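You operate a simulated robot arm through the tools that you are given. There is no shell and no other tool. Be economical: measure what you need, move in short steps, check, and stop when the job is done.

You run a simulated two-armed robot. Do the job below in one go: nothing can be reset, and whatever is moved stays where it is left.

## Task
Lock the width gauge at 100 and stand the white label carton in it.
Fine: the grey knob frees and locks; hold the gauge for both knobs; carton between stop and jaw.

It is judged by the outcome, as a careful person would: the job done as asked, and still so three seconds after it is handed in. It fails if anything else is knocked over, pushed out of place, dropped, spilled or broken.

## Robot
Two 6-joint arms with two-finger parallel grippers on one trunk, on a base that drives. Base frame: it is fixed to the floor where the robot stands at the start and does not move with it; the origin is under the middle of the robot, x ahead of it, y to its left, z up. Readings come in m, degrees, newtons and seconds.
The left shoulder is at the start at [0.07, 0.166, 1.406], the right one opposite. Places, roughly: black button of the water tank [1.4, -0.3, 0.4]; black dial [1.2, -0.5, 0.9]; blue button of the winder [1.1, -0.6, 1.2]; blue crate [1.5, 0.75, 0.25]; blue dial [0.6, -0.9, 0.9]; collar with the blue knob [1.5, -0.8, 1]; core with the blue label [1.75, -0.75, 0.25]; core with the yellow label [1.75, -0.5, 0.25]; crank of the hand press [0.8, 0.4, 0.4]; crank of the winder [1.2, -0.6, 1.1]; dial of the can stand [1.5, 0.8, 1]; filter box [1.25, 0.75, 1]; filter slide [1.2, 0.6, 1]; gate arm of the bar guide [0.5, 0.7, 0.9]; grey dial [4.3, 0.2, 0.8]; grey filter pad [1.25, 0.75, 1]. Payload 3.91 kg a hand.
The TCP of each hand is the grasp point between the finger pads, 0.03 m short of the fingertips. In the tool frame z runs along the fingers and y along their closing line. The gripper opens to 0.11 m. The fingers are 0.02 m wide and 0.01 m thick; the gripper's body (0.048 by 0.112 m) begins 0.055 m behind the TCP.
Orientation is told as [roll, pitch, yaw] about the base's x, y, z axes, in that order, counted from this pose: with the fingers straight down and closing along the base's y, the tool's x points along the base's -x, its y along +y and its z along -z.

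## Interface
- The arms move only by the tool nudge_tool. It takes "left_targets", "right_targets" or both (then of equal length, played together; a hand with none holds still); each is a list of rows, each an object of numbers (a shift or turn left out is 0, a gripper value left out holds the last): "tx", "ty", "tz": the shift along the tool's x, y, z in m; "wx", "wy", "wz": the turn, a rotation vector about the tool's x, y, z in degrees. In form: [{"tx": .., "ty": .., "tz": .., "wx": .., "wy": .., "wz": ..}, ...]. A call has 1 to 20 rows; each row is the pose to reach, as a shift and turn from the pose commanded when the call began, along the tool's axes at that moment. "left_fingers" and "right_fingers" are, for a hand that has rows, the opening, from 0 (shut) to 1 (fully open), set as the call begins (left out, the last holds). A row lasts 0.2 s, in which the tool goes at most 0.05 m and 8.6 degrees; a call with a longer step from one row to the next is refused whole, and so is a gripper value outside its range. Where a pose cannot be reached the arm comes as near as it can. A force on the tool above 80 N (or 10 N above the force at the start of the call, whichever is more), or a blocked arm, ends the call early, and 0.2 s more pass. Each finger travels about 0.108 m/s and halts on what it meets, pressing with about 36 N; the grip force reading is that of the motor and also rises with nothing between the fingers. The clock runs only during rows and for 0.2 s after the last one: add rows that repeat a pose to give the fingers time. It gives the time, the measured TCP pose, the force on the tool (base axes), the opening and the grip force at its end, in the units of the frame above (readings bear some noise), with the torque about the TCP (base axes, N m) and any sound that the robot's microphone picked up, and new pictures: "pictures" is both (left out), scene, wrist or none (wrist: the cameras of the hands that moved).
- Cameras (640 x 400 px; columns grow to the right, rows downward): "scene" is now at [0.1222, -0.0047, 1.6049]; the picture's right is [-0.05, -1.00, 0.00], its down [-0.82, 0.04, -0.57] and it looks along [0.57, -0.03, -0.82] (base axes); focal length 248 px, centre (320, 200). "left" rides on the left gripper at [0.077, -0.007, -0.114] in its tool frame; the picture's right is [0.09, 1.00, 0.00], its down [-0.80, 0.07, -0.59] and it looks along [-0.59, 0.05, 0.80] (tool axes); focal length 270 px, centre (320, 200). "right" rides on the right gripper at [0.077, 0.007, -0.115] in its tool frame; the picture's right is [-0.09, 1.00, 0.00], its down [-0.80, -0.07, -0.59] and it looks along [-0.59, -0.05, 0.80] (tool axes); focal length 270 px, centre (320, 200). There is no depth. A picture from a camera that has moved, and an enlarged one, comes with that camera's place and axes in the base frame and with its lens.
- lift_body(by): slides the trunk up (or, below 0, down) by that many m; the arms and the scene camera ride with it, the base frame stays. It gives what a move gives, with no picture.
- drive_base(legs): drives the robot by 1 to 6 legs, each [ahead, left, turn to the left] in m, m and degrees, along the robot's own axes; the way and the turn of a leg run together, so that a leg with both is an arc; at most 1.5 m and 180 degrees a leg. The arms and the cameras ride along, it lands a little off, and it stops where it bumps. It gives what a move gives, and a new picture of the scene camera.
- aim_head(pan, tilt): turns the head with the scene camera to pan (to the left, within 86 degrees either way) and tilt (down, from -29 to 69), counted from straight ahead of the robot. It gives what a move gives, and a new picture of the scene camera.
- zoom(camera, box): a new picture of the part [left, top, right, bottom] of that camera's present view, enlarged. It takes no simulated time.
- sign_off(): hands the job in; it is judged then, once.

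Go step by step. Nothing tells you exact positions but the pictures and the camera data: compare them with the known pose of the tool, close in by small moves and look again before you grip or let go. The budget is 120 turns and 260 pictures, counting those below and the enlarged ones. Unless the task says otherwise, let go and move clear before handing in, and close with one line.

The tools are called after "Emit:" by a JSON object that holds its "fn" and its "kwargs". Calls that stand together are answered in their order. nudge_tool: Moves the arms, as the interface text tells. Its arguments: {"type":"object","properties":{"left_targets":{"type":"array"},"left_fingers":{"type":"number"},"right_targets":{"type":"array"},"right_fingers":{"type":"number"},"pictures":{"type":"string","enum":["both","scene","wrist","none"]}},"required":[]} The other tools are called the same way: lift_body (by) slides the trunk up or down; drive_base (legs) drives the base; aim_head (pan, tilt) turns the head that bears the scene camera; zoom (camera, box) takes an enlarged picture of a part of a camera's view; sign_off () hands the job in.

At the start:

```text
clock: 0.0
left_ee_pos: [0.6071, 0.3329, 1.0002]
left_ee_rot: [0.0, 0.0, 0.0]
left_ft_force: [0.3, -1.1, -0.3]
left_moment: [0.01, 0.03, 0.0]
left_opening: 0.1101
left_grip_force: 0.0
right_ee_pos: [0.6435, -0.283, 0.9996]
right_ee_rot: [0.0, 0.0, 0.1]
right_ft_force: [-0.1, 0.8, -0.1]
right_moment: [0.0, 0.01, -0.01]
right_opening: 0.1101
right_grip_force: 0.0
trunk travel left (down, up): [-0.901, 0.039]
robot x, y, heading: [0.0019, 0.0014, 0.1]
head pan, tilt: [-3.0, 55.4]
```

scene: 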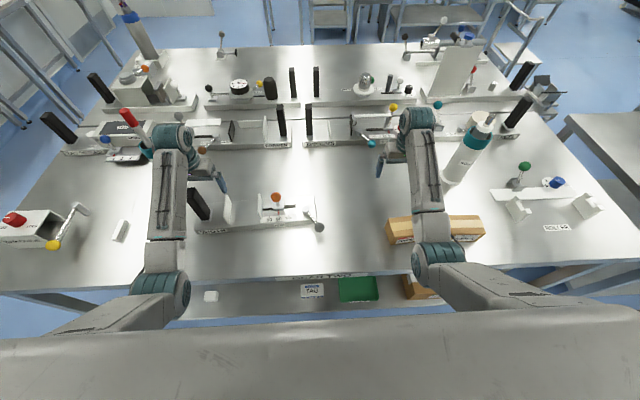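
right: 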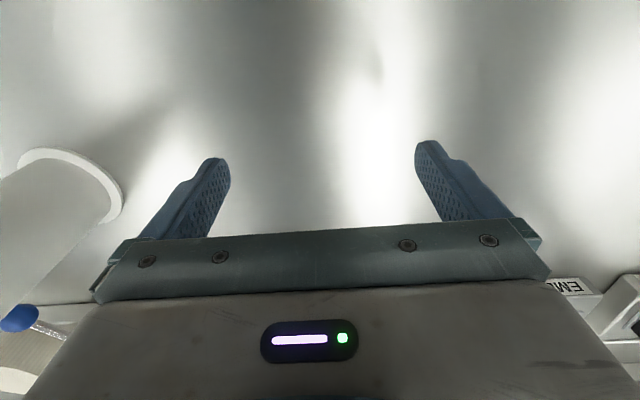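
left: 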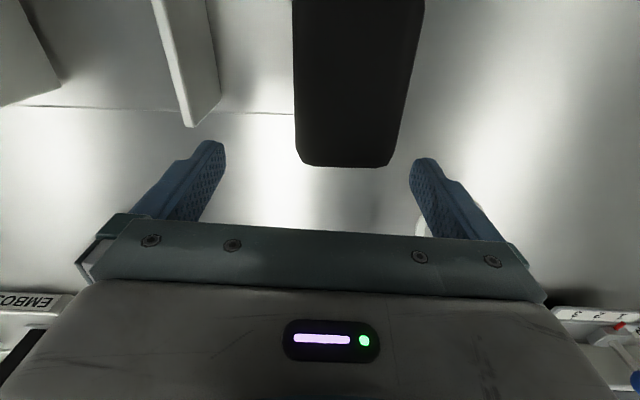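

I see a table with many fixtures; the device near the middle with an orange knob and a grey knob may be the width gauge. I zoom in to read labels.

Emit:
{"fn": "zoom", "kwargs": {"camera": "scene", "box": [180, 170, 340, 270]}}

Emit:
{"fn": "zoom", "kwargs": {"camera": "scene", "box": [60, 50, 300, 200]}}

Emit:
{"fn": "zoom", "kwargs": {"camera": "scene", "box": [280, 20, 520, 170]}}

Emit:
{"fn": "zoom", "kwargs": {"camera": "scene", "box": [180, 250, 500, 320]}}

Emit:
{"fn": "zoom", "kwargs": {"camera": "scene", "box": [0, 170, 160, 270]}}

Emit:
{"fn": "zoom", "kwargs": {"camera": "scene", "box": [460, 130, 640, 240]}}

```text
4.00 times, centred on (260, 220) of scene
camera zoom: at [0.1222, -0.0047, 1.6049], right [-0.05, -1.0, 0.0], down [-0.82, 0.04, -0.57], along [0.57, -0.03, -0.82], focal length 994 px, centre (560, 120)
```

zoom: 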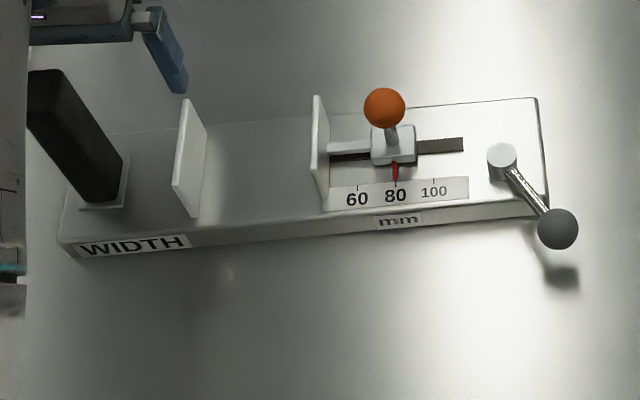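

```text
2.67 times, centred on (180, 125) of scene
camera zoom: at [0.1222, -0.0047, 1.6049], right [-0.05, -1.0, 0.0], down [-0.82, 0.04, -0.57], along [0.57, -0.03, -0.82], focal length 663 px, centre (693, 400)
```

zoom: 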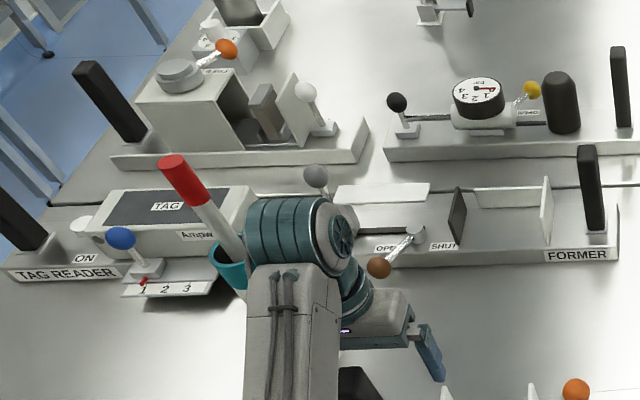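

```text
2.67 times, centred on (400, 95) of scene
camera zoom: at [0.1222, -0.0047, 1.6049], right [-0.05, -1.0, 0.0], down [-0.82, 0.04, -0.57], along [0.57, -0.03, -0.82], focal length 663 px, centre (107, 480)
```

zoom: 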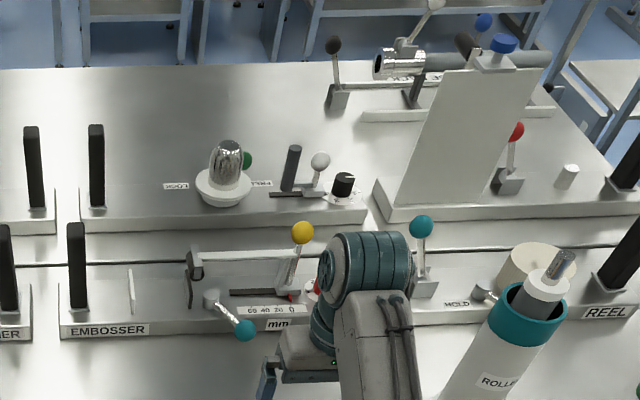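

```text
2.00 times, centred on (340, 285) of scene
camera zoom: at [0.1222, -0.0047, 1.6049], right [-0.05, -1.0, 0.0], down [-0.82, 0.04, -0.57], along [0.57, -0.03, -0.82], focal length 497 px, centre (280, 30)
```

zoom: 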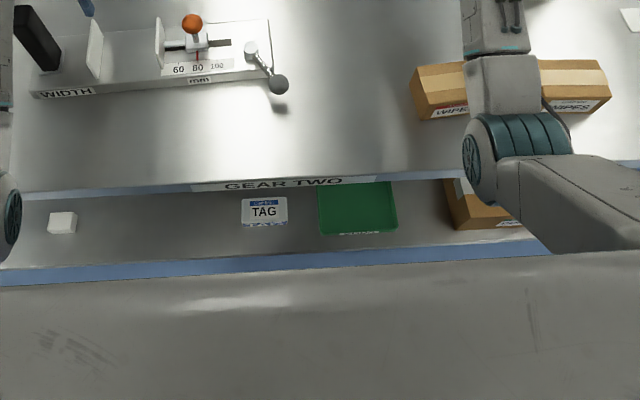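

```text
4.00 times, centred on (80, 220) of scene
camera zoom: at [0.1222, -0.0047, 1.6049], right [-0.05, -1.0, 0.0], down [-0.82, 0.04, -0.57], along [0.57, -0.03, -0.82], focal length 994 px, centre (1280, 120)
```

zoom: 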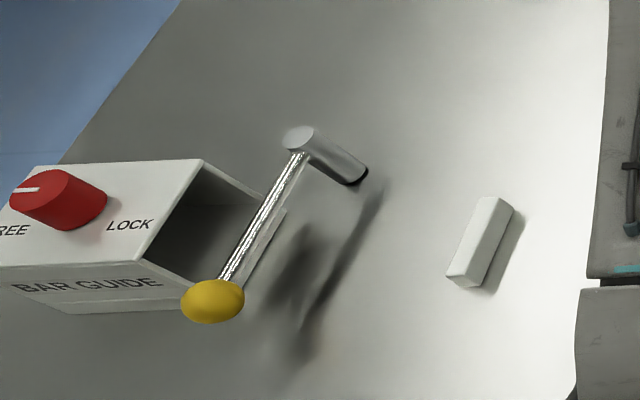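

```text
3.56 times, centred on (550, 185) of scene
camera zoom: at [0.1222, -0.0047, 1.6049], right [-0.05, -1.0, 0.0], down [-0.82, 0.04, -0.57], along [0.57, -0.03, -0.82], focal length 884 px, centre (-498, 253)
```

zoom: 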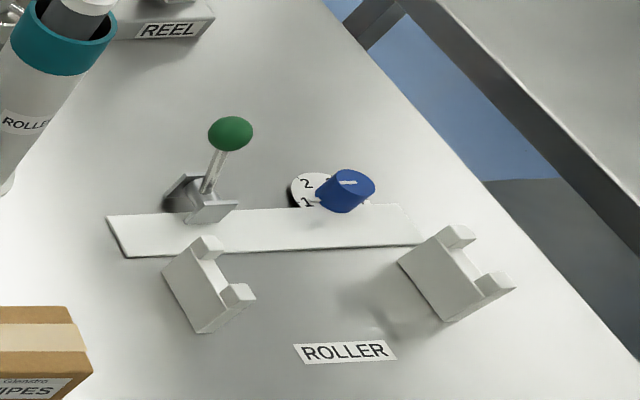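

The WIDTH gauge is found (reads 80). Now I need the white label carton; the shelf items below the front edge are candidates.

Emit:
{"fn": "zoom", "kwargs": {"camera": "scene", "box": [190, 270, 350, 320]}}

Emit:
{"fn": "zoom", "kwargs": {"camera": "scene", "box": [380, 200, 500, 300]}}

Emit:
{"fn": "aim_head", "kwargs": {"pan": 60, "tilt": 35}}

Emit:
{"fn": "aim_head", "kwargs": {"pan": -60, "tilt": 35}}

Emit:
{"fn": "aim_head", "kwargs": {"pan": 0, "tilt": 20}}

```text
4.00 times, centred on (270, 295) of scene
camera zoom: at [0.1222, -0.0047, 1.6049], right [-0.05, -1.0, 0.0], down [-0.82, 0.04, -0.57], along [0.57, -0.03, -0.82], focal length 994 px, centre (520, -180)
```

zoom: 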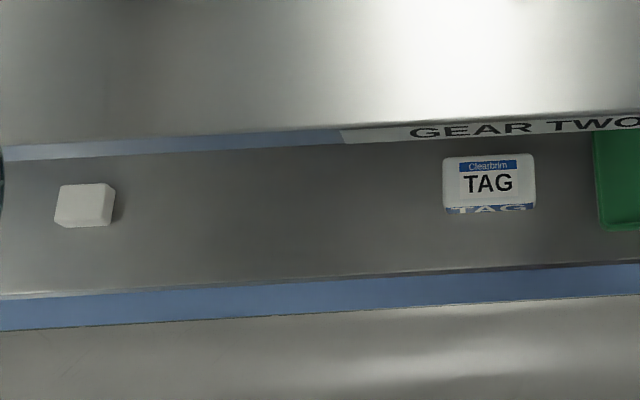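

```text
4.00 times, centred on (440, 250) of scene
camera zoom: at [0.1222, -0.0047, 1.6049], right [-0.05, -1.0, 0.0], down [-0.82, 0.04, -0.57], along [0.57, -0.03, -0.82], focal length 994 px, centre (-160, 0)
```

zoom: 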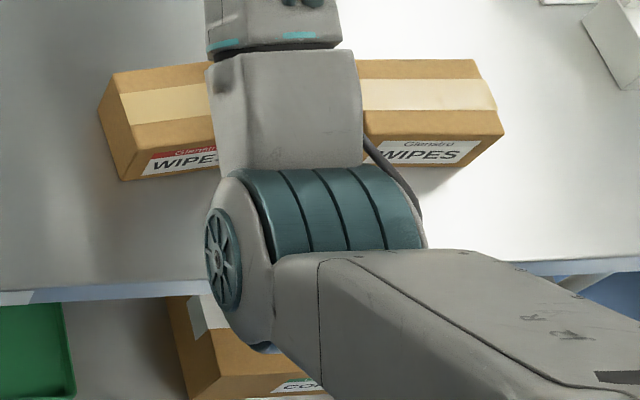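

```text
clock: 1.3
left_ee_pos: [0.6084, 0.3323, 0.9987]
left_ee_rot: [0.0, 0.0, 0.1]
left_ft_force: [0.2, 1.5, -0.4]
left_moment: [0.03, 0.01, 0.02]
left_opening: 0.1101
left_grip_force: 0.0
right_ee_pos: [0.6448, -0.2831, 0.9994]
right_ee_rot: [0.1, 0.0, 0.1]
right_ft_force: [0.4, -0.6, -0.7]
right_moment: [0.03, -0.01, 0.01]
right_opening: 0.1101
right_grip_force: 0.1
trunk travel left (down, up): [-0.901, 0.039]
robot x, y, heading: [-0.0011, 0.0009, -0.2]
head pan, tilt: [60.0, 35.0]
camera scene: at [0.0947, 0.0753, 1.6336], right [0.87, -0.5, 0.0], down [-0.29, -0.5, -0.82], along [0.41, 0.71, -0.57], focal length 248 px, centre (320, 200)
```

scene: 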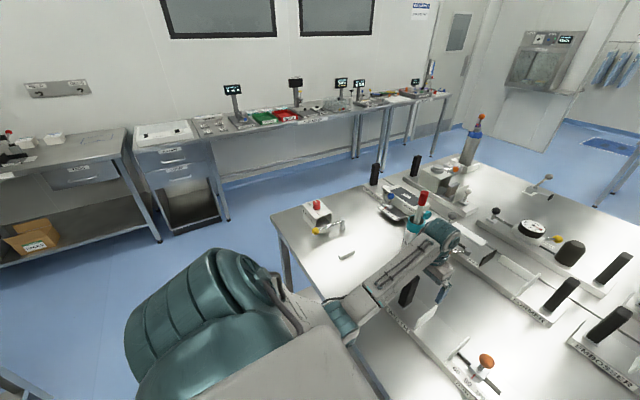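

```text
clock: 3.3
left_ee_pos: [0.6078, 0.331, 0.9997]
left_ee_rot: [0.0, 0.0, -0.1]
left_ft_force: [0.9, 0.1, -0.1]
left_moment: [-0.01, -0.01, -0.02]
left_opening: 0.1104
left_grip_force: 0.1
right_ee_pos: [0.6448, -0.2835, 1.0]
right_ee_rot: [0.1, 0.0, 0.0]
right_ft_force: [0.4, 0.3, 0.4]
right_moment: [-0.03, 0.01, -0.01]
right_opening: 0.1099
right_grip_force: 0.1
trunk travel left (down, up): [-0.901, 0.039]
robot x, y, heading: [0.0023, -0.0, -0.2]
head pan, tilt: [-60.0, 35.0]
camera scene: at [0.0946, -0.0771, 1.6336], right [-0.87, -0.5, 0.0], down [-0.29, 0.5, -0.82], along [0.41, -0.71, -0.57], focal length 248 px, centre (320, 200)
```

scene: 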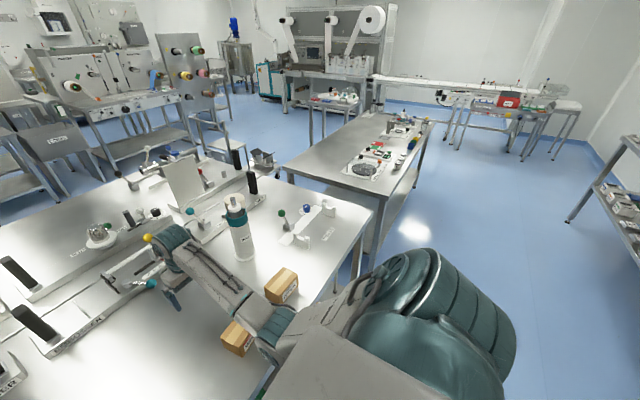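

```text
clock: 4.6
left_ee_pos: [0.6072, 0.332, 0.9996]
left_ee_rot: [0.0, -0.1, 0.0]
left_ft_force: [0.3, 0.1, -0.1]
left_moment: [0.02, 0.01, 0.0]
left_opening: 0.1099
left_grip_force: 0.0
right_ee_pos: [0.6438, -0.2825, 1.0009]
right_ee_rot: [0.0, 0.0, 0.0]
right_ft_force: [-0.8, 0.0, 0.6]
right_moment: [0.01, 0.02, -0.01]
right_opening: 0.11
right_grip_force: 0.1
trunk travel left (down, up): [-0.901, 0.039]
robot x, y, heading: [0.002, 0.0011, 0.2]
head pan, tilt: [0.0, 20.0]
camera scene: at [0.1437, -0.001, 1.6575], right [0.0, -1.0, 0.0], down [-0.34, 0.0, -0.94], along [0.94, 0.0, -0.34], focal length 248 px, centre (320, 200)
```

scene: 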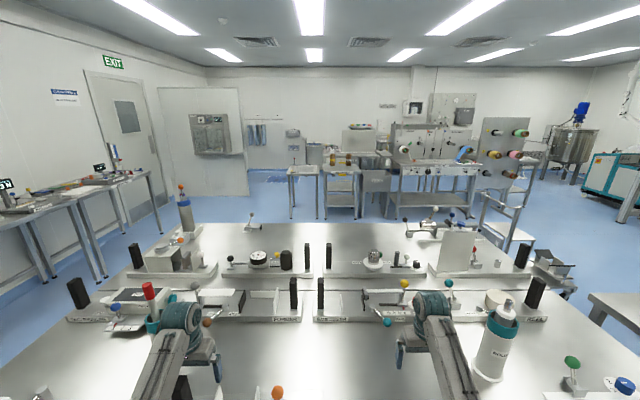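

The two brown cartons on the right carry differently coloured labels (one red-striped, one white/grey): the "white label carton" is likely one of these. I move the right hand up and back to see them properly.

Emit:
{"fn": "nudge_tool", "kwargs": {"right_targets": [{"tz": -0.05}, {"tz": -0.1}, {"tz": -0.12, "tx": 0.04}, {"tz": -0.12, "tx": 0.08}, {"tz": -0.12, "tx": 0.12}, {"tz": -0.12, "tx": 0.16}], "pictures": "wrist"}}

Emit:
{"fn": "aim_head", "kwargs": {"pan": 0, "tilt": 60}}

```text
clock: 6.0
left_ee_pos: [0.604, 0.3317, 1.003]
left_ee_rot: [0.2, -0.3, 0.0]
left_ft_force: [-0.4, -0.4, 0.1]
left_moment: [0.01, -0.02, 0.02]
left_opening: 0.1097
left_grip_force: 0.0
right_ee_pos: [0.5614, -0.3256, 0.9897]
right_ee_rot: [0.3, -1.2, 0.0]
right_ft_force: [-0.8, 0.1, 0.0]
right_moment: [0.0, -0.05, 0.02]
right_opening: 0.1102
right_grip_force: 0.0
right hand out of reach, approached as far as the arm can: row 1, 2, 3, 4, 5, 6
trunk travel left (down, up): [-0.901, 0.039]
robot x, y, heading: [-0.0007, 0.002, 0.2]
head pan, tilt: [0.0, 20.0]
camera right: at [0.4814, -0.3192, 1.1023], right [0.09, 1.0, 0.01], down [0.79, -0.07, 0.61], along [0.61, -0.05, -0.79], focal length 270 px, centre (320, 200)
```

right: 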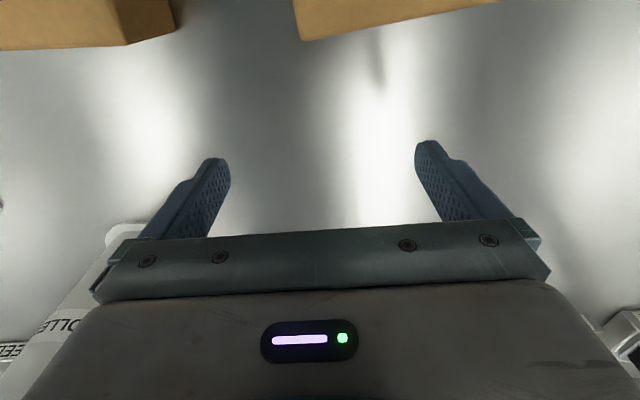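

```text
clock: 7.1
left_ee_pos: [0.6061, 0.3323, 0.9993]
left_ee_rot: [0.0, 0.0, 0.0]
left_ft_force: [1.0, -0.5, 0.0]
left_moment: [-0.01, -0.01, 0.01]
left_opening: 0.1099
left_grip_force: 0.1
right_ee_pos: [0.5657, -0.3227, 0.9874]
right_ee_rot: [0.2, -0.9, 0.1]
right_ft_force: [-0.4, 0.4, 0.2]
right_moment: [0.01, 0.0, 0.03]
right_opening: 0.11
right_grip_force: 0.0
trunk travel left (down, up): [-0.901, 0.039]
robot x, y, heading: [-0.0041, 0.0017, 0.0]
head pan, tilt: [0.0, 60.0]
camera scene: at [0.1178, -0.0006, 1.5993], right [0.0, -1.0, 0.0], down [-0.87, 0.0, -0.5], along [0.5, 0.0, -0.87], focal length 248 px, centre (320, 200)
```

scene: 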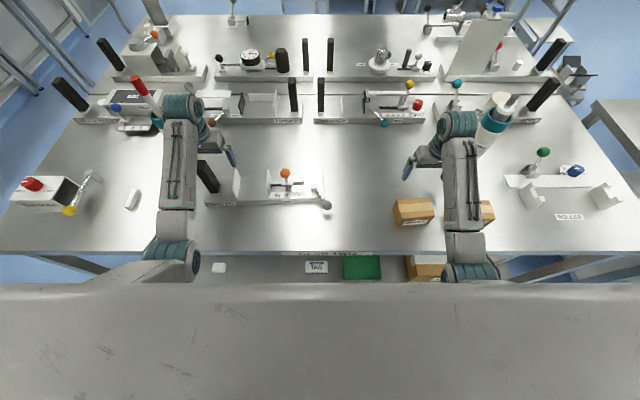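

Emit:
{"fn": "zoom", "kwargs": {"camera": "scene", "box": [370, 180, 530, 280]}}

Emit:
{"fn": "zoom", "kwargs": {"camera": "scene", "box": [180, 150, 340, 250]}}

```text
4.00 times, centred on (450, 230) of scene
camera zoom: at [0.1178, -0.0006, 1.5993], right [0.0, -1.0, 0.0], down [-0.87, 0.0, -0.5], along [0.5, 0.0, -0.87], focal length 994 px, centre (-200, 80)
```

zoom: 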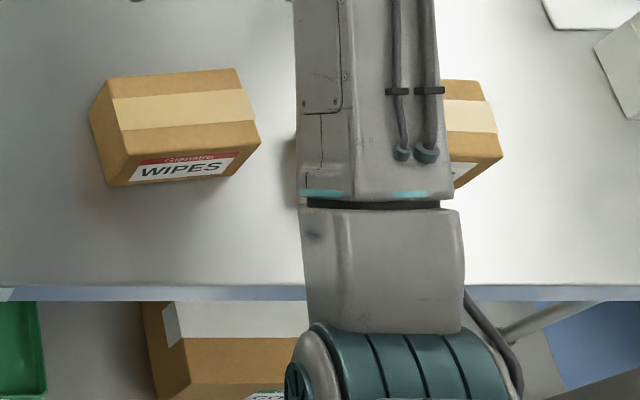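

```text
4.00 times, centred on (260, 200) of scene
camera zoom: at [0.1178, -0.0006, 1.5993], right [0.0, -1.0, 0.0], down [-0.87, 0.0, -0.5], along [0.5, 0.0, -0.87], focal length 994 px, centre (560, 200)
```

zoom: 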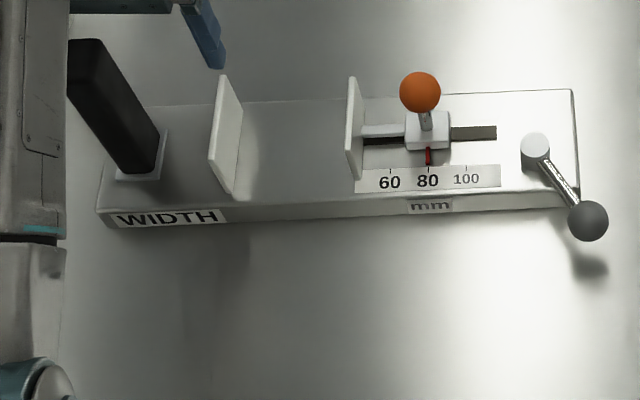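

The left carton has a red/white label; the right one, hidden by my arm, seems to be the white-label one. I swing the right hand outward to see it.

Emit:
{"fn": "nudge_tool", "kwargs": {"right_targets": [{"tx": -0.04, "tz": 0.0}, {"tx": -0.08, "ty": 0.02}, {"tx": -0.12, "ty": 0.06}, {"tx": -0.15, "ty": 0.1}, {"tx": -0.15, "ty": 0.14}, {"tx": -0.15, "ty": 0.18}, {"tx": -0.15, "ty": 0.22}, {"tx": -0.15, "ty": 0.26}], "pictures": "scene"}}

Emit:
{"fn": "zoom", "kwargs": {"camera": "scene", "box": [370, 180, 530, 280]}}

```text
refused: row 3 steps farther than a row can; nothing moved
```

```text
4.00 times, centred on (450, 230) of scene
camera zoom: at [0.1178, -0.0006, 1.5993], right [0.0, -1.0, 0.0], down [-0.87, 0.0, -0.5], along [0.5, 0.0, -0.87], focal length 994 px, centre (-200, 80)
```

zoom: 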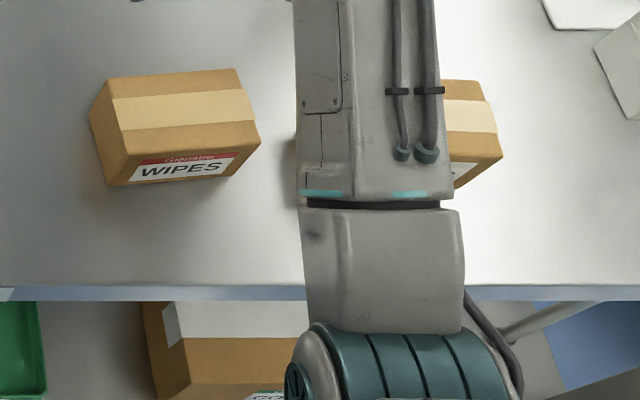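

Emit:
{"fn": "nudge_tool", "kwargs": {"right_targets": [{"tx": -0.03, "tz": 0.03}, {"tx": -0.06, "tz": 0.06}, {"tx": -0.09, "tz": 0.09}, {"tx": -0.12, "tz": 0.11}, {"tx": -0.14, "tz": 0.11, "ty": 0.03}, {"tx": -0.15, "tz": 0.11, "ty": 0.07}, {"tx": -0.15, "tz": 0.11, "ty": 0.11}, {"tx": -0.15, "tz": 0.11, "ty": 0.15}, {"tx": -0.15, "tz": 0.11, "ty": 0.19}], "pictures": "scene"}}

Emit:
{"fn": "zoom", "kwargs": {"camera": "scene", "box": [370, 180, 530, 280]}}

```text
clock: 7.8
left_ee_pos: [0.6002, 0.3308, 1.004]
left_ee_rot: [-0.2, -0.5, -0.2]
left_ft_force: [-0.3, -0.9, -0.3]
left_moment: [0.05, 0.03, 0.01]
left_opening: 0.1099
left_grip_force: 0.1
right_ee_pos: [0.6323, -0.3219, 0.9297]
right_ee_rot: [0.1, -0.4, 0.2]
right_ft_force: [-7.5, 0.6, 7.6]
right_moment: [-0.07, -0.54, 0.02]
right_opening: 0.1088
right_grip_force: 0.0
trunk travel left (down, up): [-0.901, 0.039]
robot x, y, heading: [-0.0007, -0.0027, -0.0]
head pan, tilt: [0.0, 60.0]
stopped in row 3 (right hand): the force on the tool passed its limit (the readings are from after the stop); the commanded pose is now the measured one
camera scene: at [0.1042, 0.0017, 1.6004], right [0.0, -1.0, 0.0], down [-0.86, 0.0, -0.51], along [0.51, 0.0, -0.86], focal length 248 px, centre (320, 200)
```

scene: 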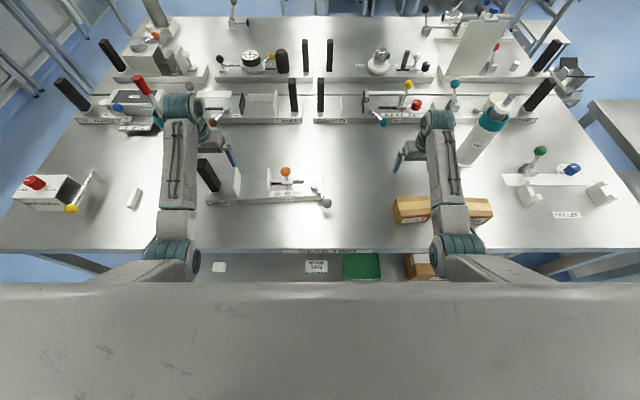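

```text
4.00 times, centred on (450, 230) of scene
camera zoom: at [0.1042, 0.0017, 1.6004], right [0.0, -1.0, 0.0], down [-0.86, 0.0, -0.51], along [0.51, 0.0, -0.86], focal length 994 px, centre (-200, 80)
```

zoom: 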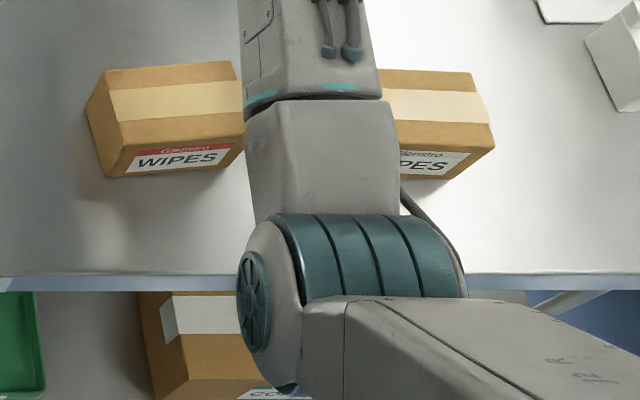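

The right fingertips lightly touched the table (so table top ≈ 0.90). I lift and move that hand to the left.

Emit:
{"fn": "nudge_tool", "kwargs": {"right_targets": [{"tz": -0.04}, {"tz": -0.08}, {"tz": -0.1, "ty": 0.04}, {"tz": -0.1, "ty": 0.08}, {"tz": -0.1, "ty": 0.12}, {"tz": -0.1, "ty": 0.16}, {"tz": -0.1, "ty": 0.2}, {"tz": -0.1, "ty": 0.24}], "pictures": "both"}}

Emit:
{"fn": "zoom", "kwargs": {"camera": "scene", "box": [370, 180, 530, 280]}}

```text
clock: 9.7
left_ee_pos: [0.6079, 0.331, 0.9997]
left_ee_rot: [0.0, 0.1, -0.1]
left_ft_force: [0.7, -0.2, 0.2]
left_moment: [-0.03, 0.03, 0.02]
left_opening: 0.1099
left_grip_force: 0.0
right_ee_pos: [0.6392, -0.0864, 1.0206]
right_ee_rot: [-0.4, -0.1, 0.0]
right_ft_force: [0.3, 0.1, -0.7]
right_moment: [-0.04, 0.0, -0.01]
right_opening: 0.1098
right_grip_force: 0.2
right hand out of reach, approached as far as the arm can: row 3, 4, 5
trunk travel left (down, up): [-0.901, 0.039]
robot x, y, heading: [0.0005, -0.0005, -0.3]
head pan, tilt: [0.0, 60.0]
camera scene: at [0.1163, 0.0011, 1.5994], right [0.0, -1.0, 0.0], down [-0.87, 0.0, -0.5], along [0.5, 0.0, -0.87], focal length 248 px, centre (320, 200)
camera right: at [0.5608, -0.0794, 1.135], right [0.09, 1.0, -0.01], down [0.8, -0.07, 0.6], along [0.59, -0.06, -0.8], focal length 270 px, centre (320, 200)
```

scene: 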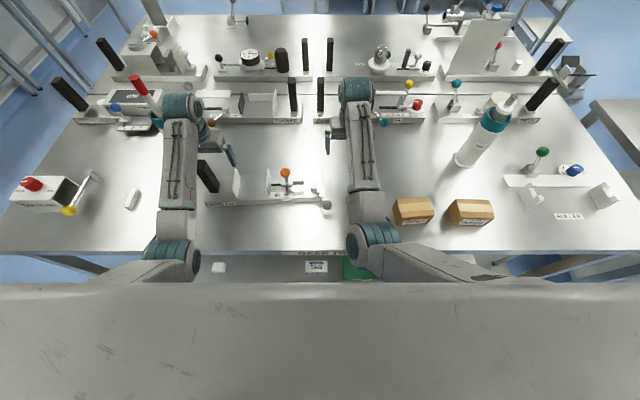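
right: 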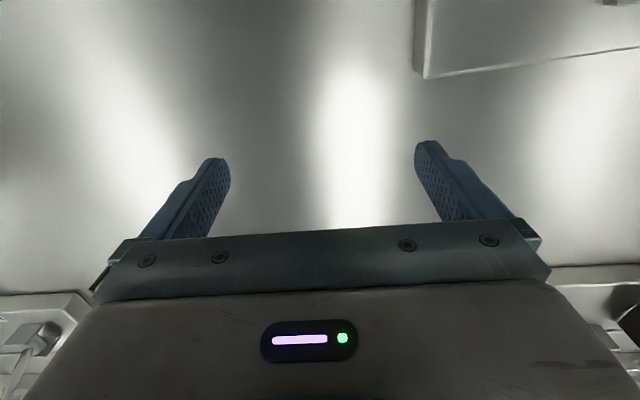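

```text
4.00 times, centred on (450, 230) of scene
camera zoom: at [0.1163, 0.0011, 1.5994], right [0.0, -1.0, 0.0], down [-0.87, 0.0, -0.5], along [0.5, 0.0, -0.87], focal length 994 px, centre (-200, 80)
```

zoom: 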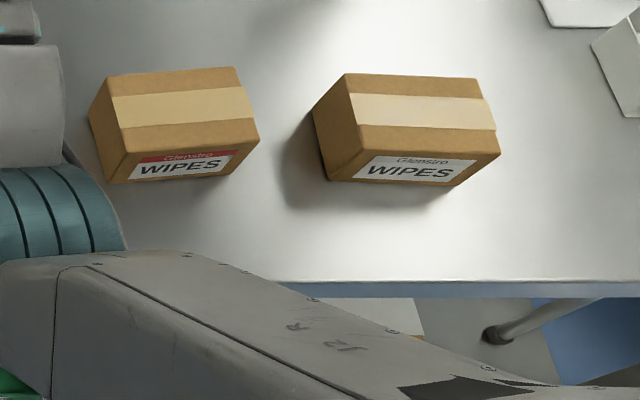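

The right carton (white label, ~0.098×0.063×0.055 m at about [0.459,-0.452]) is the target; the gauge spans y≈0…0.36 at x≈0.565 with the handle at [0.545,0.326]. The arms are folded too tight, so I raise the trunk, move the left hand aside from the handle, and back off.

Emit:
{"fn": "lift_body", "kwargs": {"by": 0.035}}

Emit:
{"fn": "nudge_tool", "kwargs": {"left_targets": [{"ty": 0.04}, {"ty": 0.08}, {"ty": 0.11}], "right_targets": [{"ty": -0.02}, {"ty": -0.04}, {"ty": -0.05}], "pictures": "none"}}

Emit:
{"fn": "drive_base", "kwargs": {"legs": [[-0.25, 0, 0]]}}

```text
clock: 10.4
left_ee_pos: [0.6075, 0.3296, 1.0348]
left_ee_rot: [0.0, 0.0, -0.1]
left_ft_force: [0.5, -0.4, 0.2]
left_moment: [-0.02, 0.03, 0.04]
left_opening: 0.11
left_grip_force: 0.1
right_ee_pos: [0.6394, -0.0866, 1.0569]
right_ee_rot: [-0.2, 0.0, 0.1]
right_ft_force: [-0.6, 0.3, 0.4]
right_moment: [0.0, -0.05, 0.0]
right_opening: 0.1102
right_grip_force: 0.0
trunk travel left (down, up): [-0.936, 0.004]
robot x, y, heading: [-0.0009, -0.0034, -0.0]
head pan, tilt: [0.0, 60.0]
```

```text
clock: 11.2
left_ee_pos: [0.6092, 0.4404, 1.0342]
left_ee_rot: [-0.1, 0.0, -0.2]
left_ft_force: [-0.5, -0.8, 0.3]
left_moment: [-0.02, -0.01, 0.02]
left_opening: 0.11
left_grip_force: 0.0
right_ee_pos: [0.6403, -0.1332, 1.0556]
right_ee_rot: [0.1, 0.0, 0.3]
right_ft_force: [0.2, 0.1, 0.4]
right_moment: [-0.03, -0.01, 0.0]
right_opening: 0.1101
right_grip_force: 0.0
trunk travel left (down, up): [-0.936, 0.004]
robot x, y, heading: [-0.0036, 0.0005, -0.1]
head pan, tilt: [0.0, 60.0]
```

```text
clock: 13.1
left_ee_pos: [0.3609, 0.4415, 1.0335]
left_ee_rot: [0.0, 0.2, 0.0]
left_ft_force: [0.0, 0.4, 0.1]
left_moment: [-0.01, -0.02, 0.01]
left_opening: 0.1098
left_grip_force: 0.0
right_ee_pos: [0.3941, -0.1325, 1.0552]
right_ee_rot: [0.2, 0.1, 0.3]
right_ft_force: [-0.3, 0.3, 0.2]
right_moment: [0.01, 0.03, 0.01]
right_opening: 0.1096
right_grip_force: 0.0
trunk travel left (down, up): [-0.936, 0.004]
robot x, y, heading: [-0.2499, -0.0011, 0.3]
head pan, tilt: [0.0, 60.0]
camera scene: at [-0.128, -0.0005, 1.634], right [0.0, -1.0, 0.0], down [-0.87, 0.0, -0.5], along [0.5, 0.0, -0.87], focal length 248 px, centre (320, 200)
```

scene: 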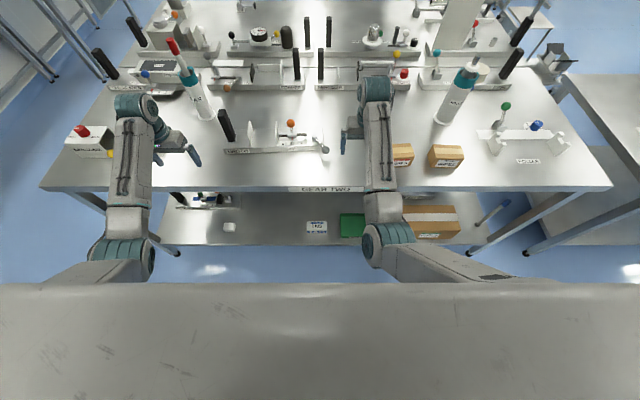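

The way is clear; I take a sharper look at the gauge from this stance.

Emit:
{"fn": "aim_head", "kwargs": {"pan": 8, "tilt": 45}}

Emit:
{"fn": "zoom", "kwargs": {"camera": "scene", "box": [230, 150, 390, 250]}}

```text
clock: 13.8
left_ee_pos: [0.3585, 0.4407, 1.0367]
left_ee_rot: [0.0, 0.0, -0.1]
left_ft_force: [-0.1, -0.1, -0.6]
left_moment: [0.02, -0.01, -0.02]
left_opening: 0.11
left_grip_force: 0.0
right_ee_pos: [0.3904, -0.1305, 1.0553]
right_ee_rot: [0.0, 0.0, 0.4]
right_ft_force: [0.0, 0.7, 0.1]
right_moment: [-0.03, -0.01, -0.01]
right_opening: 0.1102
right_grip_force: 0.1
trunk travel left (down, up): [-0.936, 0.004]
robot x, y, heading: [-0.2499, -0.0014, -0.2]
head pan, tilt: [8.0, 45.0]
camera scene: at [-0.1186, 0.0107, 1.6539], right [0.14, -0.99, 0.0], down [-0.7, -0.1, -0.71], along [0.7, 0.1, -0.71], focal length 248 px, centre (320, 200)
```

scene: 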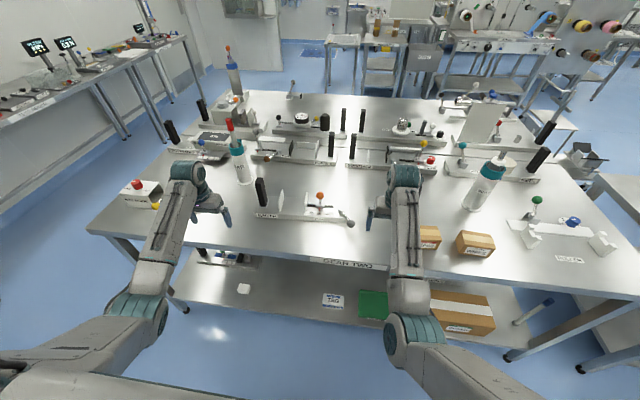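

```text
4.00 times, centred on (310, 200) of scene
camera zoom: at [-0.1186, 0.0107, 1.6539], right [0.14, -0.99, 0.0], down [-0.7, -0.1, -0.71], along [0.7, 0.1, -0.71], focal length 994 px, centre (360, 200)
```

zoom: 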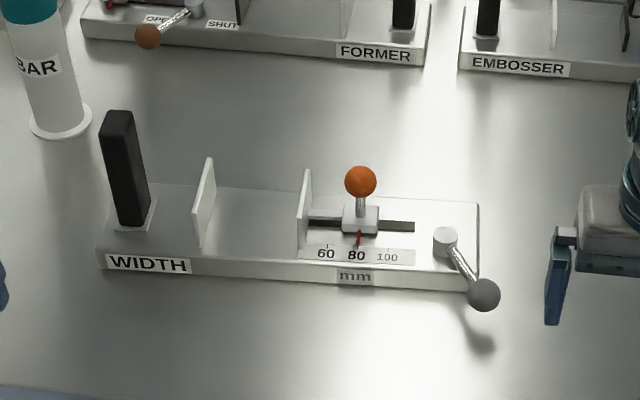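

Triangulated: handle top ≈ [0.549, 0.328, 1.062], orange ball ≈ [0.566, 0.106, 0.987], grey ball ≈ [0.479, -0.021, 0.942] on a lever pivoting at [0.548, 0.018]. First the left hand goes in line with the handle and close to it.

Emit:
{"fn": "nudge_tool", "kwargs": {"left_targets": [{"ty": -0.04}, {"ty": -0.08}, {"ty": -0.111}, {"ty": -0.111, "tx": -0.04}, {"ty": -0.111, "tx": -0.08}, {"ty": -0.111, "tx": -0.11}], "left_fingers": 1, "pictures": "wrist"}}

Emit:
{"fn": "zoom", "kwargs": {"camera": "scene", "box": [230, 150, 390, 250]}}

```text
clock: 15.2
left_ee_pos: [0.469, 0.3287, 1.0333]
left_ee_rot: [0.0, 0.0, -0.1]
left_ft_force: [0.3, 0.1, -0.3]
left_moment: [0.0, -0.05, -0.02]
left_opening: 0.1098
left_grip_force: 0.0
right_ee_pos: [0.3905, -0.1317, 1.0567]
right_ee_rot: [0.1, -0.1, 0.4]
right_ft_force: [-0.3, -0.1, -0.2]
right_moment: [0.02, 0.02, 0.03]
right_opening: 0.1101
right_grip_force: 0.0
trunk travel left (down, up): [-0.936, 0.004]
robot x, y, heading: [-0.2508, 0.0026, 0.2]
head pan, tilt: [8.0, 45.0]
camera left: at [0.3937, 0.3227, 1.148], right [-0.09, 1.0, 0.0], down [0.8, 0.07, 0.59], along [0.59, 0.05, -0.8], focal length 270 px, centre (320, 200)
```

left: 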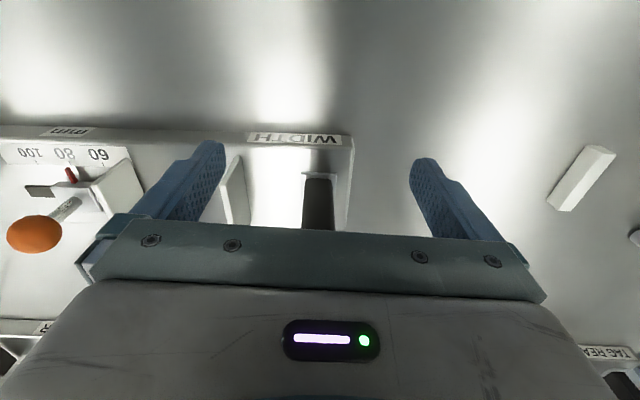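

```text
4.00 times, centred on (310, 200) of scene
camera zoom: at [-0.1172, 0.0099, 1.6538], right [0.14, -0.99, 0.0], down [-0.7, -0.1, -0.71], along [0.7, 0.1, -0.71], focal length 994 px, centre (360, 200)
```

zoom: 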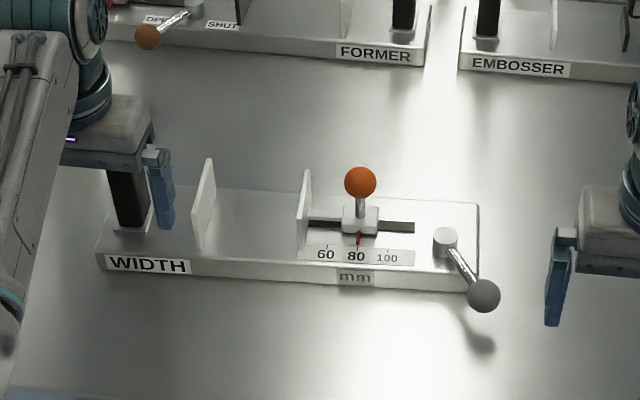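

The handle is centred between the fingers, but the stop plate is near the right finger, so I narrow the opening before sliding on.

Emit:
{"fn": "nudge_tool", "kwargs": {"left_targets": [{"tx": 0}, {"tx": 0}, {"tx": 0}, {"tx": -0.03}, {"tx": -0.055}, {"tx": -0.08}, {"tx": -0.08}], "left_fingers": 0.6, "pictures": "wrist"}}

Emit:
{"fn": "zoom", "kwargs": {"camera": "scene", "box": [230, 150, 390, 250]}}

```text
clock: 16.8
left_ee_pos: [0.5486, 0.3292, 1.0349]
left_ee_rot: [0.1, 0.0, -0.1]
left_ft_force: [-0.8, 0.8, 0.3]
left_moment: [0.02, -0.01, -0.03]
left_opening: 0.0657
left_grip_force: 0.1
right_ee_pos: [0.3913, -0.1319, 1.0559]
right_ee_rot: [0.1, 0.0, 0.3]
right_ft_force: [-0.1, 0.6, -0.5]
right_moment: [0.02, -0.02, 0.01]
right_opening: 0.1098
right_grip_force: 0.1
trunk travel left (down, up): [-0.936, 0.004]
robot x, y, heading: [-0.2486, 0.0005, -0.2]
head pan, tilt: [8.0, 45.0]
camera left: at [0.4734, 0.3232, 1.1483], right [-0.09, 1.0, 0.0], down [0.8, 0.07, 0.6], along [0.59, 0.05, -0.8], focal length 270 px, centre (320, 200)
```

left: 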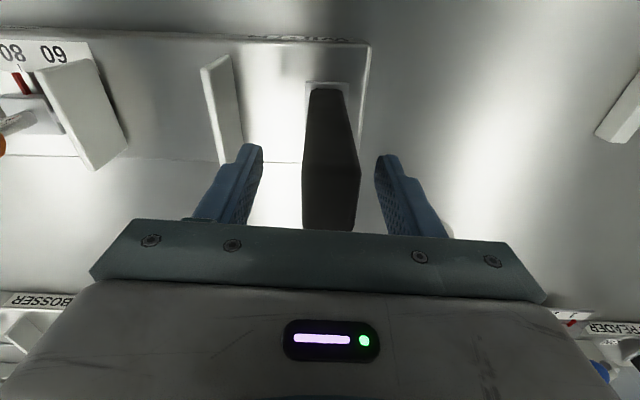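

```text
4.00 times, centred on (310, 200) of scene
camera zoom: at [-0.1178, 0.0107, 1.6538], right [0.14, -0.99, 0.0], down [-0.7, -0.1, -0.71], along [0.7, 0.1, -0.71], focal length 994 px, centre (360, 200)
```

zoom: 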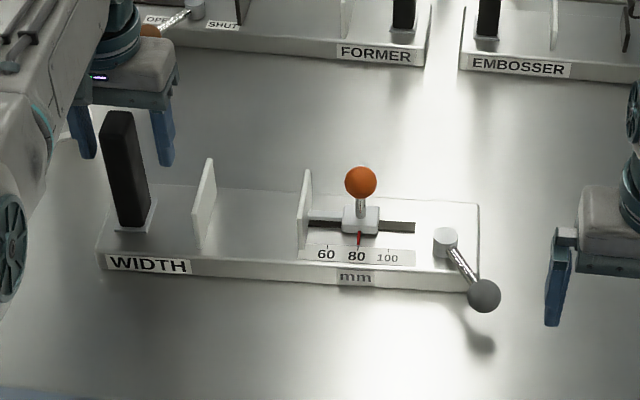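

The handle stands between the fingers. I lower slightly and grip it.

Emit:
{"fn": "nudge_tool", "kwargs": {"left_targets": [{"tz": 0.01}, {"tz": 0.018}, {"tz": 0.018}], "pictures": "none"}}

Emit:
{"fn": "nudge_tool", "kwargs": {"left_targets": [{"tz": 0}, {"tz": 0}, {"tz": 0}, {"tz": 0}], "left_fingers": 0, "pictures": "wrist"}}

```text
clock: 17.6
left_ee_pos: [0.5483, 0.3294, 1.0172]
left_ee_rot: [-0.1, 0.0, -0.1]
left_ft_force: [0.6, 0.6, 0.2]
left_moment: [0.03, -0.01, 0.01]
left_opening: 0.0663
left_grip_force: 0.0
right_ee_pos: [0.3923, -0.1308, 1.0565]
right_ee_rot: [0.1, 0.0, 0.3]
right_ft_force: [-0.8, 0.2, 0.3]
right_moment: [-0.02, -0.03, 0.0]
right_opening: 0.1102
right_grip_force: 0.0
trunk travel left (down, up): [-0.936, 0.004]
robot x, y, heading: [-0.2503, 0.0015, 0.1]
head pan, tilt: [8.0, 45.0]
```

```text
clock: 18.6
left_ee_pos: [0.5503, 0.3292, 1.0169]
left_ee_rot: [0.0, 0.0, 0.0]
left_ft_force: [1.1, 2.2, 0.7]
left_moment: [0.28, -0.12, 0.54]
left_opening: 0.0269
left_grip_force: 35.4
right_ee_pos: [0.392, -0.1326, 1.057]
right_ee_rot: [0.1, 0.0, 0.3]
right_ft_force: [0.9, -0.6, -1.0]
right_moment: [-0.02, -0.02, 0.03]
right_opening: 0.11
right_grip_force: 0.1
trunk travel left (down, up): [-0.936, 0.004]
robot x, y, heading: [-0.2517, 0.001, 0.1]
head pan, tilt: [8.0, 45.0]
camera left: at [0.4735, 0.324, 1.1303], right [-0.09, 1.0, 0.0], down [0.8, 0.07, 0.59], along [0.59, 0.05, -0.8], focal length 270 px, centre (320, 200)
```

left: 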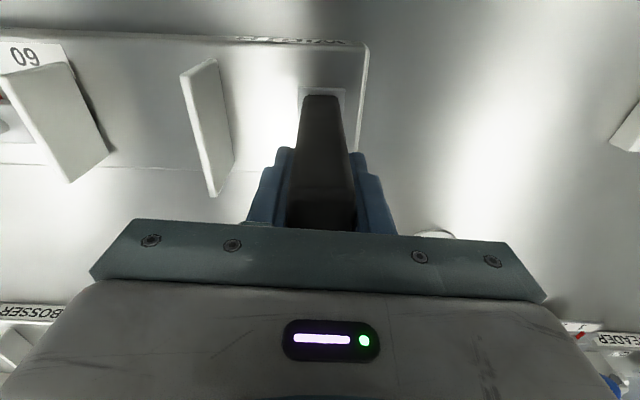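

The handle is firmly gripped. Now the right hand goes over the grey ball.

Emit:
{"fn": "nudge_tool", "kwargs": {"right_targets": [{"ty": 0.04, "tx": -0.02}, {"ty": 0.08, "tx": -0.04}, {"ty": 0.11, "tx": -0.07}, {"ty": 0.11, "tx": -0.087, "tz": 0.03}, {"ty": 0.11, "tx": -0.087, "tz": 0.05}], "right_fingers": 1, "pictures": "wrist"}}

Emit:
{"fn": "zoom", "kwargs": {"camera": "scene", "box": [230, 150, 390, 250]}}

```text
clock: 19.8
left_ee_pos: [0.5501, 0.3291, 1.017]
left_ee_rot: [0.0, 0.1, 0.0]
left_ft_force: [1.0, -1.7, 0.4]
left_moment: [0.21, 0.05, 0.38]
left_opening: 0.0268
left_grip_force: 36.2
right_ee_pos: [0.4781, -0.02, 1.0061]
right_ee_rot: [0.2, 0.0, 0.3]
right_ft_force: [-0.4, 0.6, -1.0]
right_moment: [0.02, -0.02, -0.01]
right_opening: 0.1098
right_grip_force: 0.1
trunk travel left (down, up): [-0.936, 0.004]
robot x, y, heading: [-0.2495, -0.0013, -0.0]
head pan, tilt: [8.0, 45.0]
camera right: at [0.3996, -0.0156, 1.1198], right [0.08, 1.0, 0.0], down [0.8, -0.07, 0.59], along [0.59, -0.05, -0.8], focal length 270 px, centre (320, 200)
```

right: 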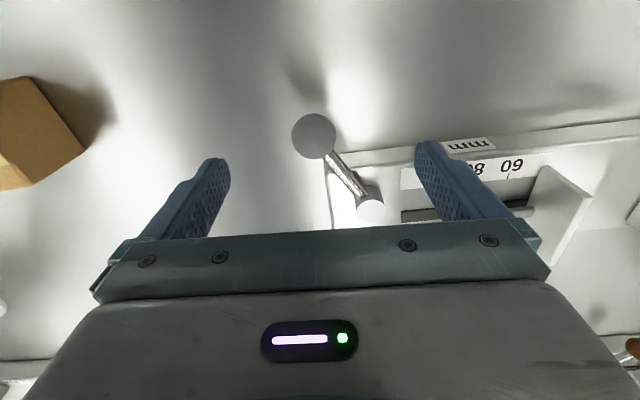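

```text
4.00 times, centred on (310, 200) of scene
camera zoom: at [-0.1171, 0.0101, 1.6538], right [0.14, -0.99, 0.0], down [-0.7, -0.1, -0.71], along [0.7, 0.1, -0.71], focal length 994 px, centre (360, 200)
```

zoom: 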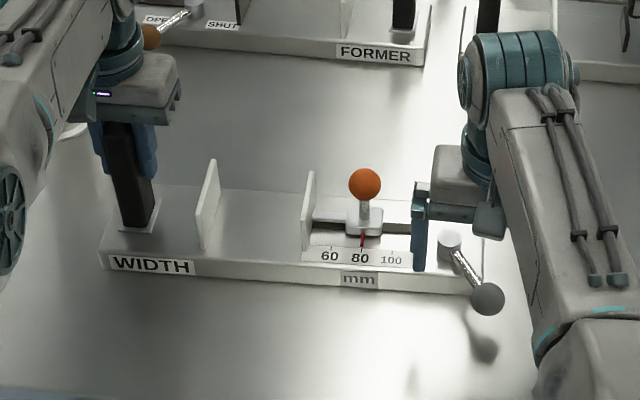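

The ball lies at about [0.476,-0.025]; I descend around it and close.

Emit:
{"fn": "nudge_tool", "kwargs": {"right_targets": [{"ty": -0.004, "tx": 0.001, "tz": 0.025}, {"ty": -0.004, "tx": 0.001, "tz": 0.047}, {"ty": -0.004, "tx": 0.001, "tz": 0.047}], "pictures": "wrist"}}

Emit:
{"fn": "nudge_tool", "kwargs": {"right_targets": [{"tz": 0}, {"tz": 0}, {"tz": 0}, {"tz": 0}], "right_fingers": 0, "pictures": "wrist"}}

```text
clock: 20.6
left_ee_pos: [0.5493, 0.3288, 1.0175]
left_ee_rot: [0.0, 0.0, 0.0]
left_ft_force: [1.3, -1.4, 0.2]
left_moment: [0.1, -0.01, 0.55]
left_opening: 0.0269
left_grip_force: 36.4
right_ee_pos: [0.4769, -0.0258, 0.9597]
right_ee_rot: [0.2, 0.0, 0.3]
right_ft_force: [0.0, -0.2, 0.6]
right_moment: [-0.02, -0.05, -0.01]
right_opening: 0.1099
right_grip_force: 0.2
trunk travel left (down, up): [-0.936, 0.004]
robot x, y, heading: [-0.2472, 0.0029, -0.2]
head pan, tilt: [8.0, 45.0]
camera right: at [0.3988, -0.0201, 1.073], right [0.08, 1.0, 0.0], down [0.8, -0.07, 0.59], along [0.59, -0.05, -0.8], focal length 270 px, centre (320, 200)
```

right: 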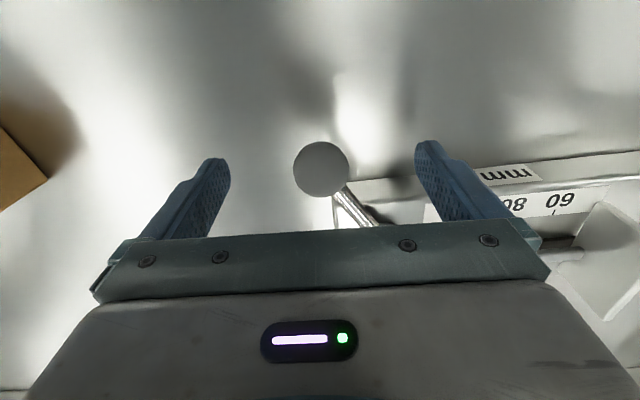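

```text
clock: 21.6
left_ee_pos: [0.5496, 0.3291, 1.0181]
left_ee_rot: [0.0, 0.0, -0.1]
left_ft_force: [0.3, -3.3, 1.6]
left_moment: [0.4, 0.09, 0.71]
left_opening: 0.0269
left_grip_force: 35.8
right_ee_pos: [0.4776, -0.0252, 0.9578]
right_ee_rot: [0.2, 0.0, 0.4]
right_ft_force: [-1.2, 3.4, 0.2]
right_moment: [0.08, -0.02, -0.01]
right_opening: 0.0309
right_grip_force: 35.7
trunk travel left (down, up): [-0.936, 0.004]
robot x, y, heading: [-0.2469, 0.0008, 0.3]
head pan, tilt: [8.0, 45.0]
camera right: at [0.3987, -0.0197, 1.0731], right [0.08, 1.0, 0.0], down [0.8, -0.07, 0.59], along [0.59, -0.05, -0.8], focal length 270 px, centre (320, 200)
```

right: 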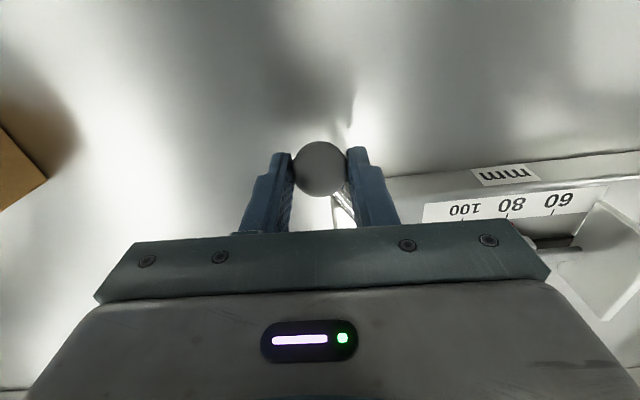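

The ball is gripped. I try the lever gently counter-clockwise (ball toward -y, +x) and watch the force.

Emit:
{"fn": "nudge_tool", "kwargs": {"right_targets": [{"tx": -0.004, "ty": -0.009}, {"tx": -0.01, "ty": -0.0175}, {"tx": -0.01, "ty": -0.0175}], "pictures": "wrist"}}

Emit:
{"fn": "zoom", "kwargs": {"camera": "scene", "box": [230, 150, 390, 250]}}

```text
clock: 22.4
left_ee_pos: [0.5484, 0.3212, 1.0168]
left_ee_rot: [-0.5, 0.0, -0.4]
left_ft_force: [-2.9, -45.6, 3.9]
left_moment: [-0.06, 0.57, 0.77]
left_opening: 0.0275
left_grip_force: 36.2
right_ee_pos: [0.4858, -0.0356, 0.9626]
right_ee_rot: [0.9, -0.1, 0.6]
right_ft_force: [6.7, 47.3, 4.2]
right_moment: [0.9, -0.46, -0.2]
right_opening: 0.031
right_grip_force: 36.0
trunk travel left (down, up): [-0.936, 0.004]
robot x, y, heading: [-0.2517, -0.001, -0.2]
head pan, tilt: [8.0, 45.0]
camera right: at [0.4075, -0.032, 1.0761], right [0.08, 1.0, 0.01], down [0.8, -0.07, 0.6], along [0.6, -0.03, -0.8], focal length 270 px, centre (320, 200)
```

right: 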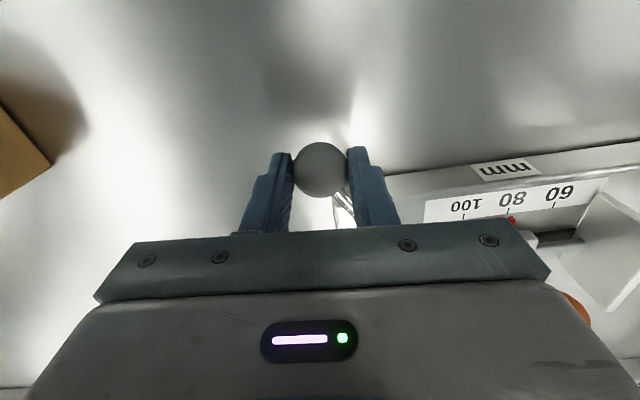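

```text
4.00 times, centred on (310, 200) of scene
camera zoom: at [-0.1185, 0.0101, 1.654], right [0.14, -0.99, 0.0], down [-0.7, -0.1, -0.71], along [0.7, 0.1, -0.71], focal length 994 px, centre (360, 200)
```

zoom: 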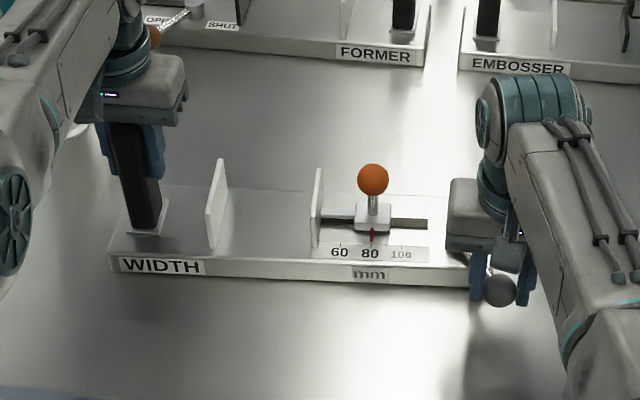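

It pulls the whole gauge (at a stop that way). I go back and try clockwise.

Emit:
{"fn": "nudge_tool", "kwargs": {"right_targets": [{"tx": 0.005, "ty": 0.009}, {"tx": 0.01, "ty": 0.0175}, {"tx": 0.013, "ty": 0.024}, {"tx": 0.0158, "ty": 0.0306}, {"tx": 0.0175, "ty": 0.0375}, {"tx": 0.0193, "ty": 0.0445}], "pictures": "wrist"}}

Emit:
{"fn": "zoom", "kwargs": {"camera": "scene", "box": [230, 150, 390, 250]}}

```text
clock: 23.8
left_ee_pos: [0.5504, 0.3334, 1.0173]
left_ee_rot: [0.1, -0.1, 0.1]
left_ft_force: [8.5, 20.3, 2.0]
left_moment: [-0.32, -0.26, 1.27]
left_opening: 0.0269
left_grip_force: 35.5
right_ee_pos: [0.4663, 0.0023, 0.9588]
right_ee_rot: [0.0, 0.2, 0.3]
right_ft_force: [-8.9, -18.4, -1.1]
right_moment: [-0.48, 0.27, -0.58]
right_opening: 0.0309
right_grip_force: 36.1
trunk travel left (down, up): [-0.936, 0.004]
robot x, y, heading: [-0.2488, 0.0014, 0.1]
head pan, tilt: [8.0, 45.0]
camera right: at [0.3894, 0.0079, 1.0729], right [0.08, 1.0, 0.0], down [0.8, -0.07, 0.59], along [0.59, -0.05, -0.81], focal length 270 px, centre (320, 200)
```

right: 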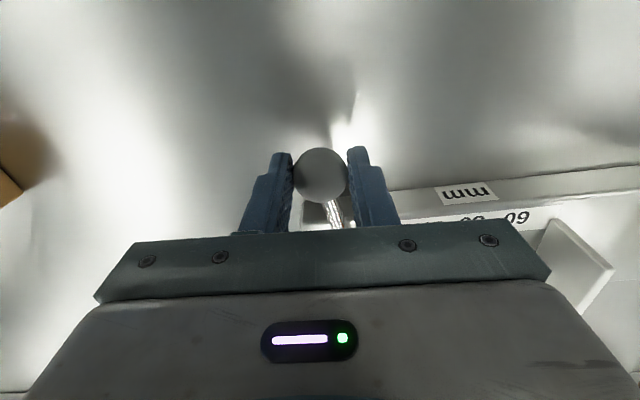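

```text
4.00 times, centred on (310, 200) of scene
camera zoom: at [-0.1171, 0.0128, 1.6538], right [0.14, -0.99, 0.0], down [-0.7, -0.1, -0.71], along [0.7, 0.1, -0.71], focal length 994 px, centre (360, 200)
```

zoom: 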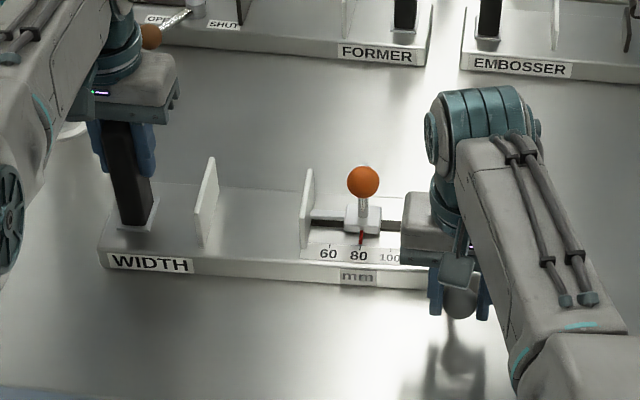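

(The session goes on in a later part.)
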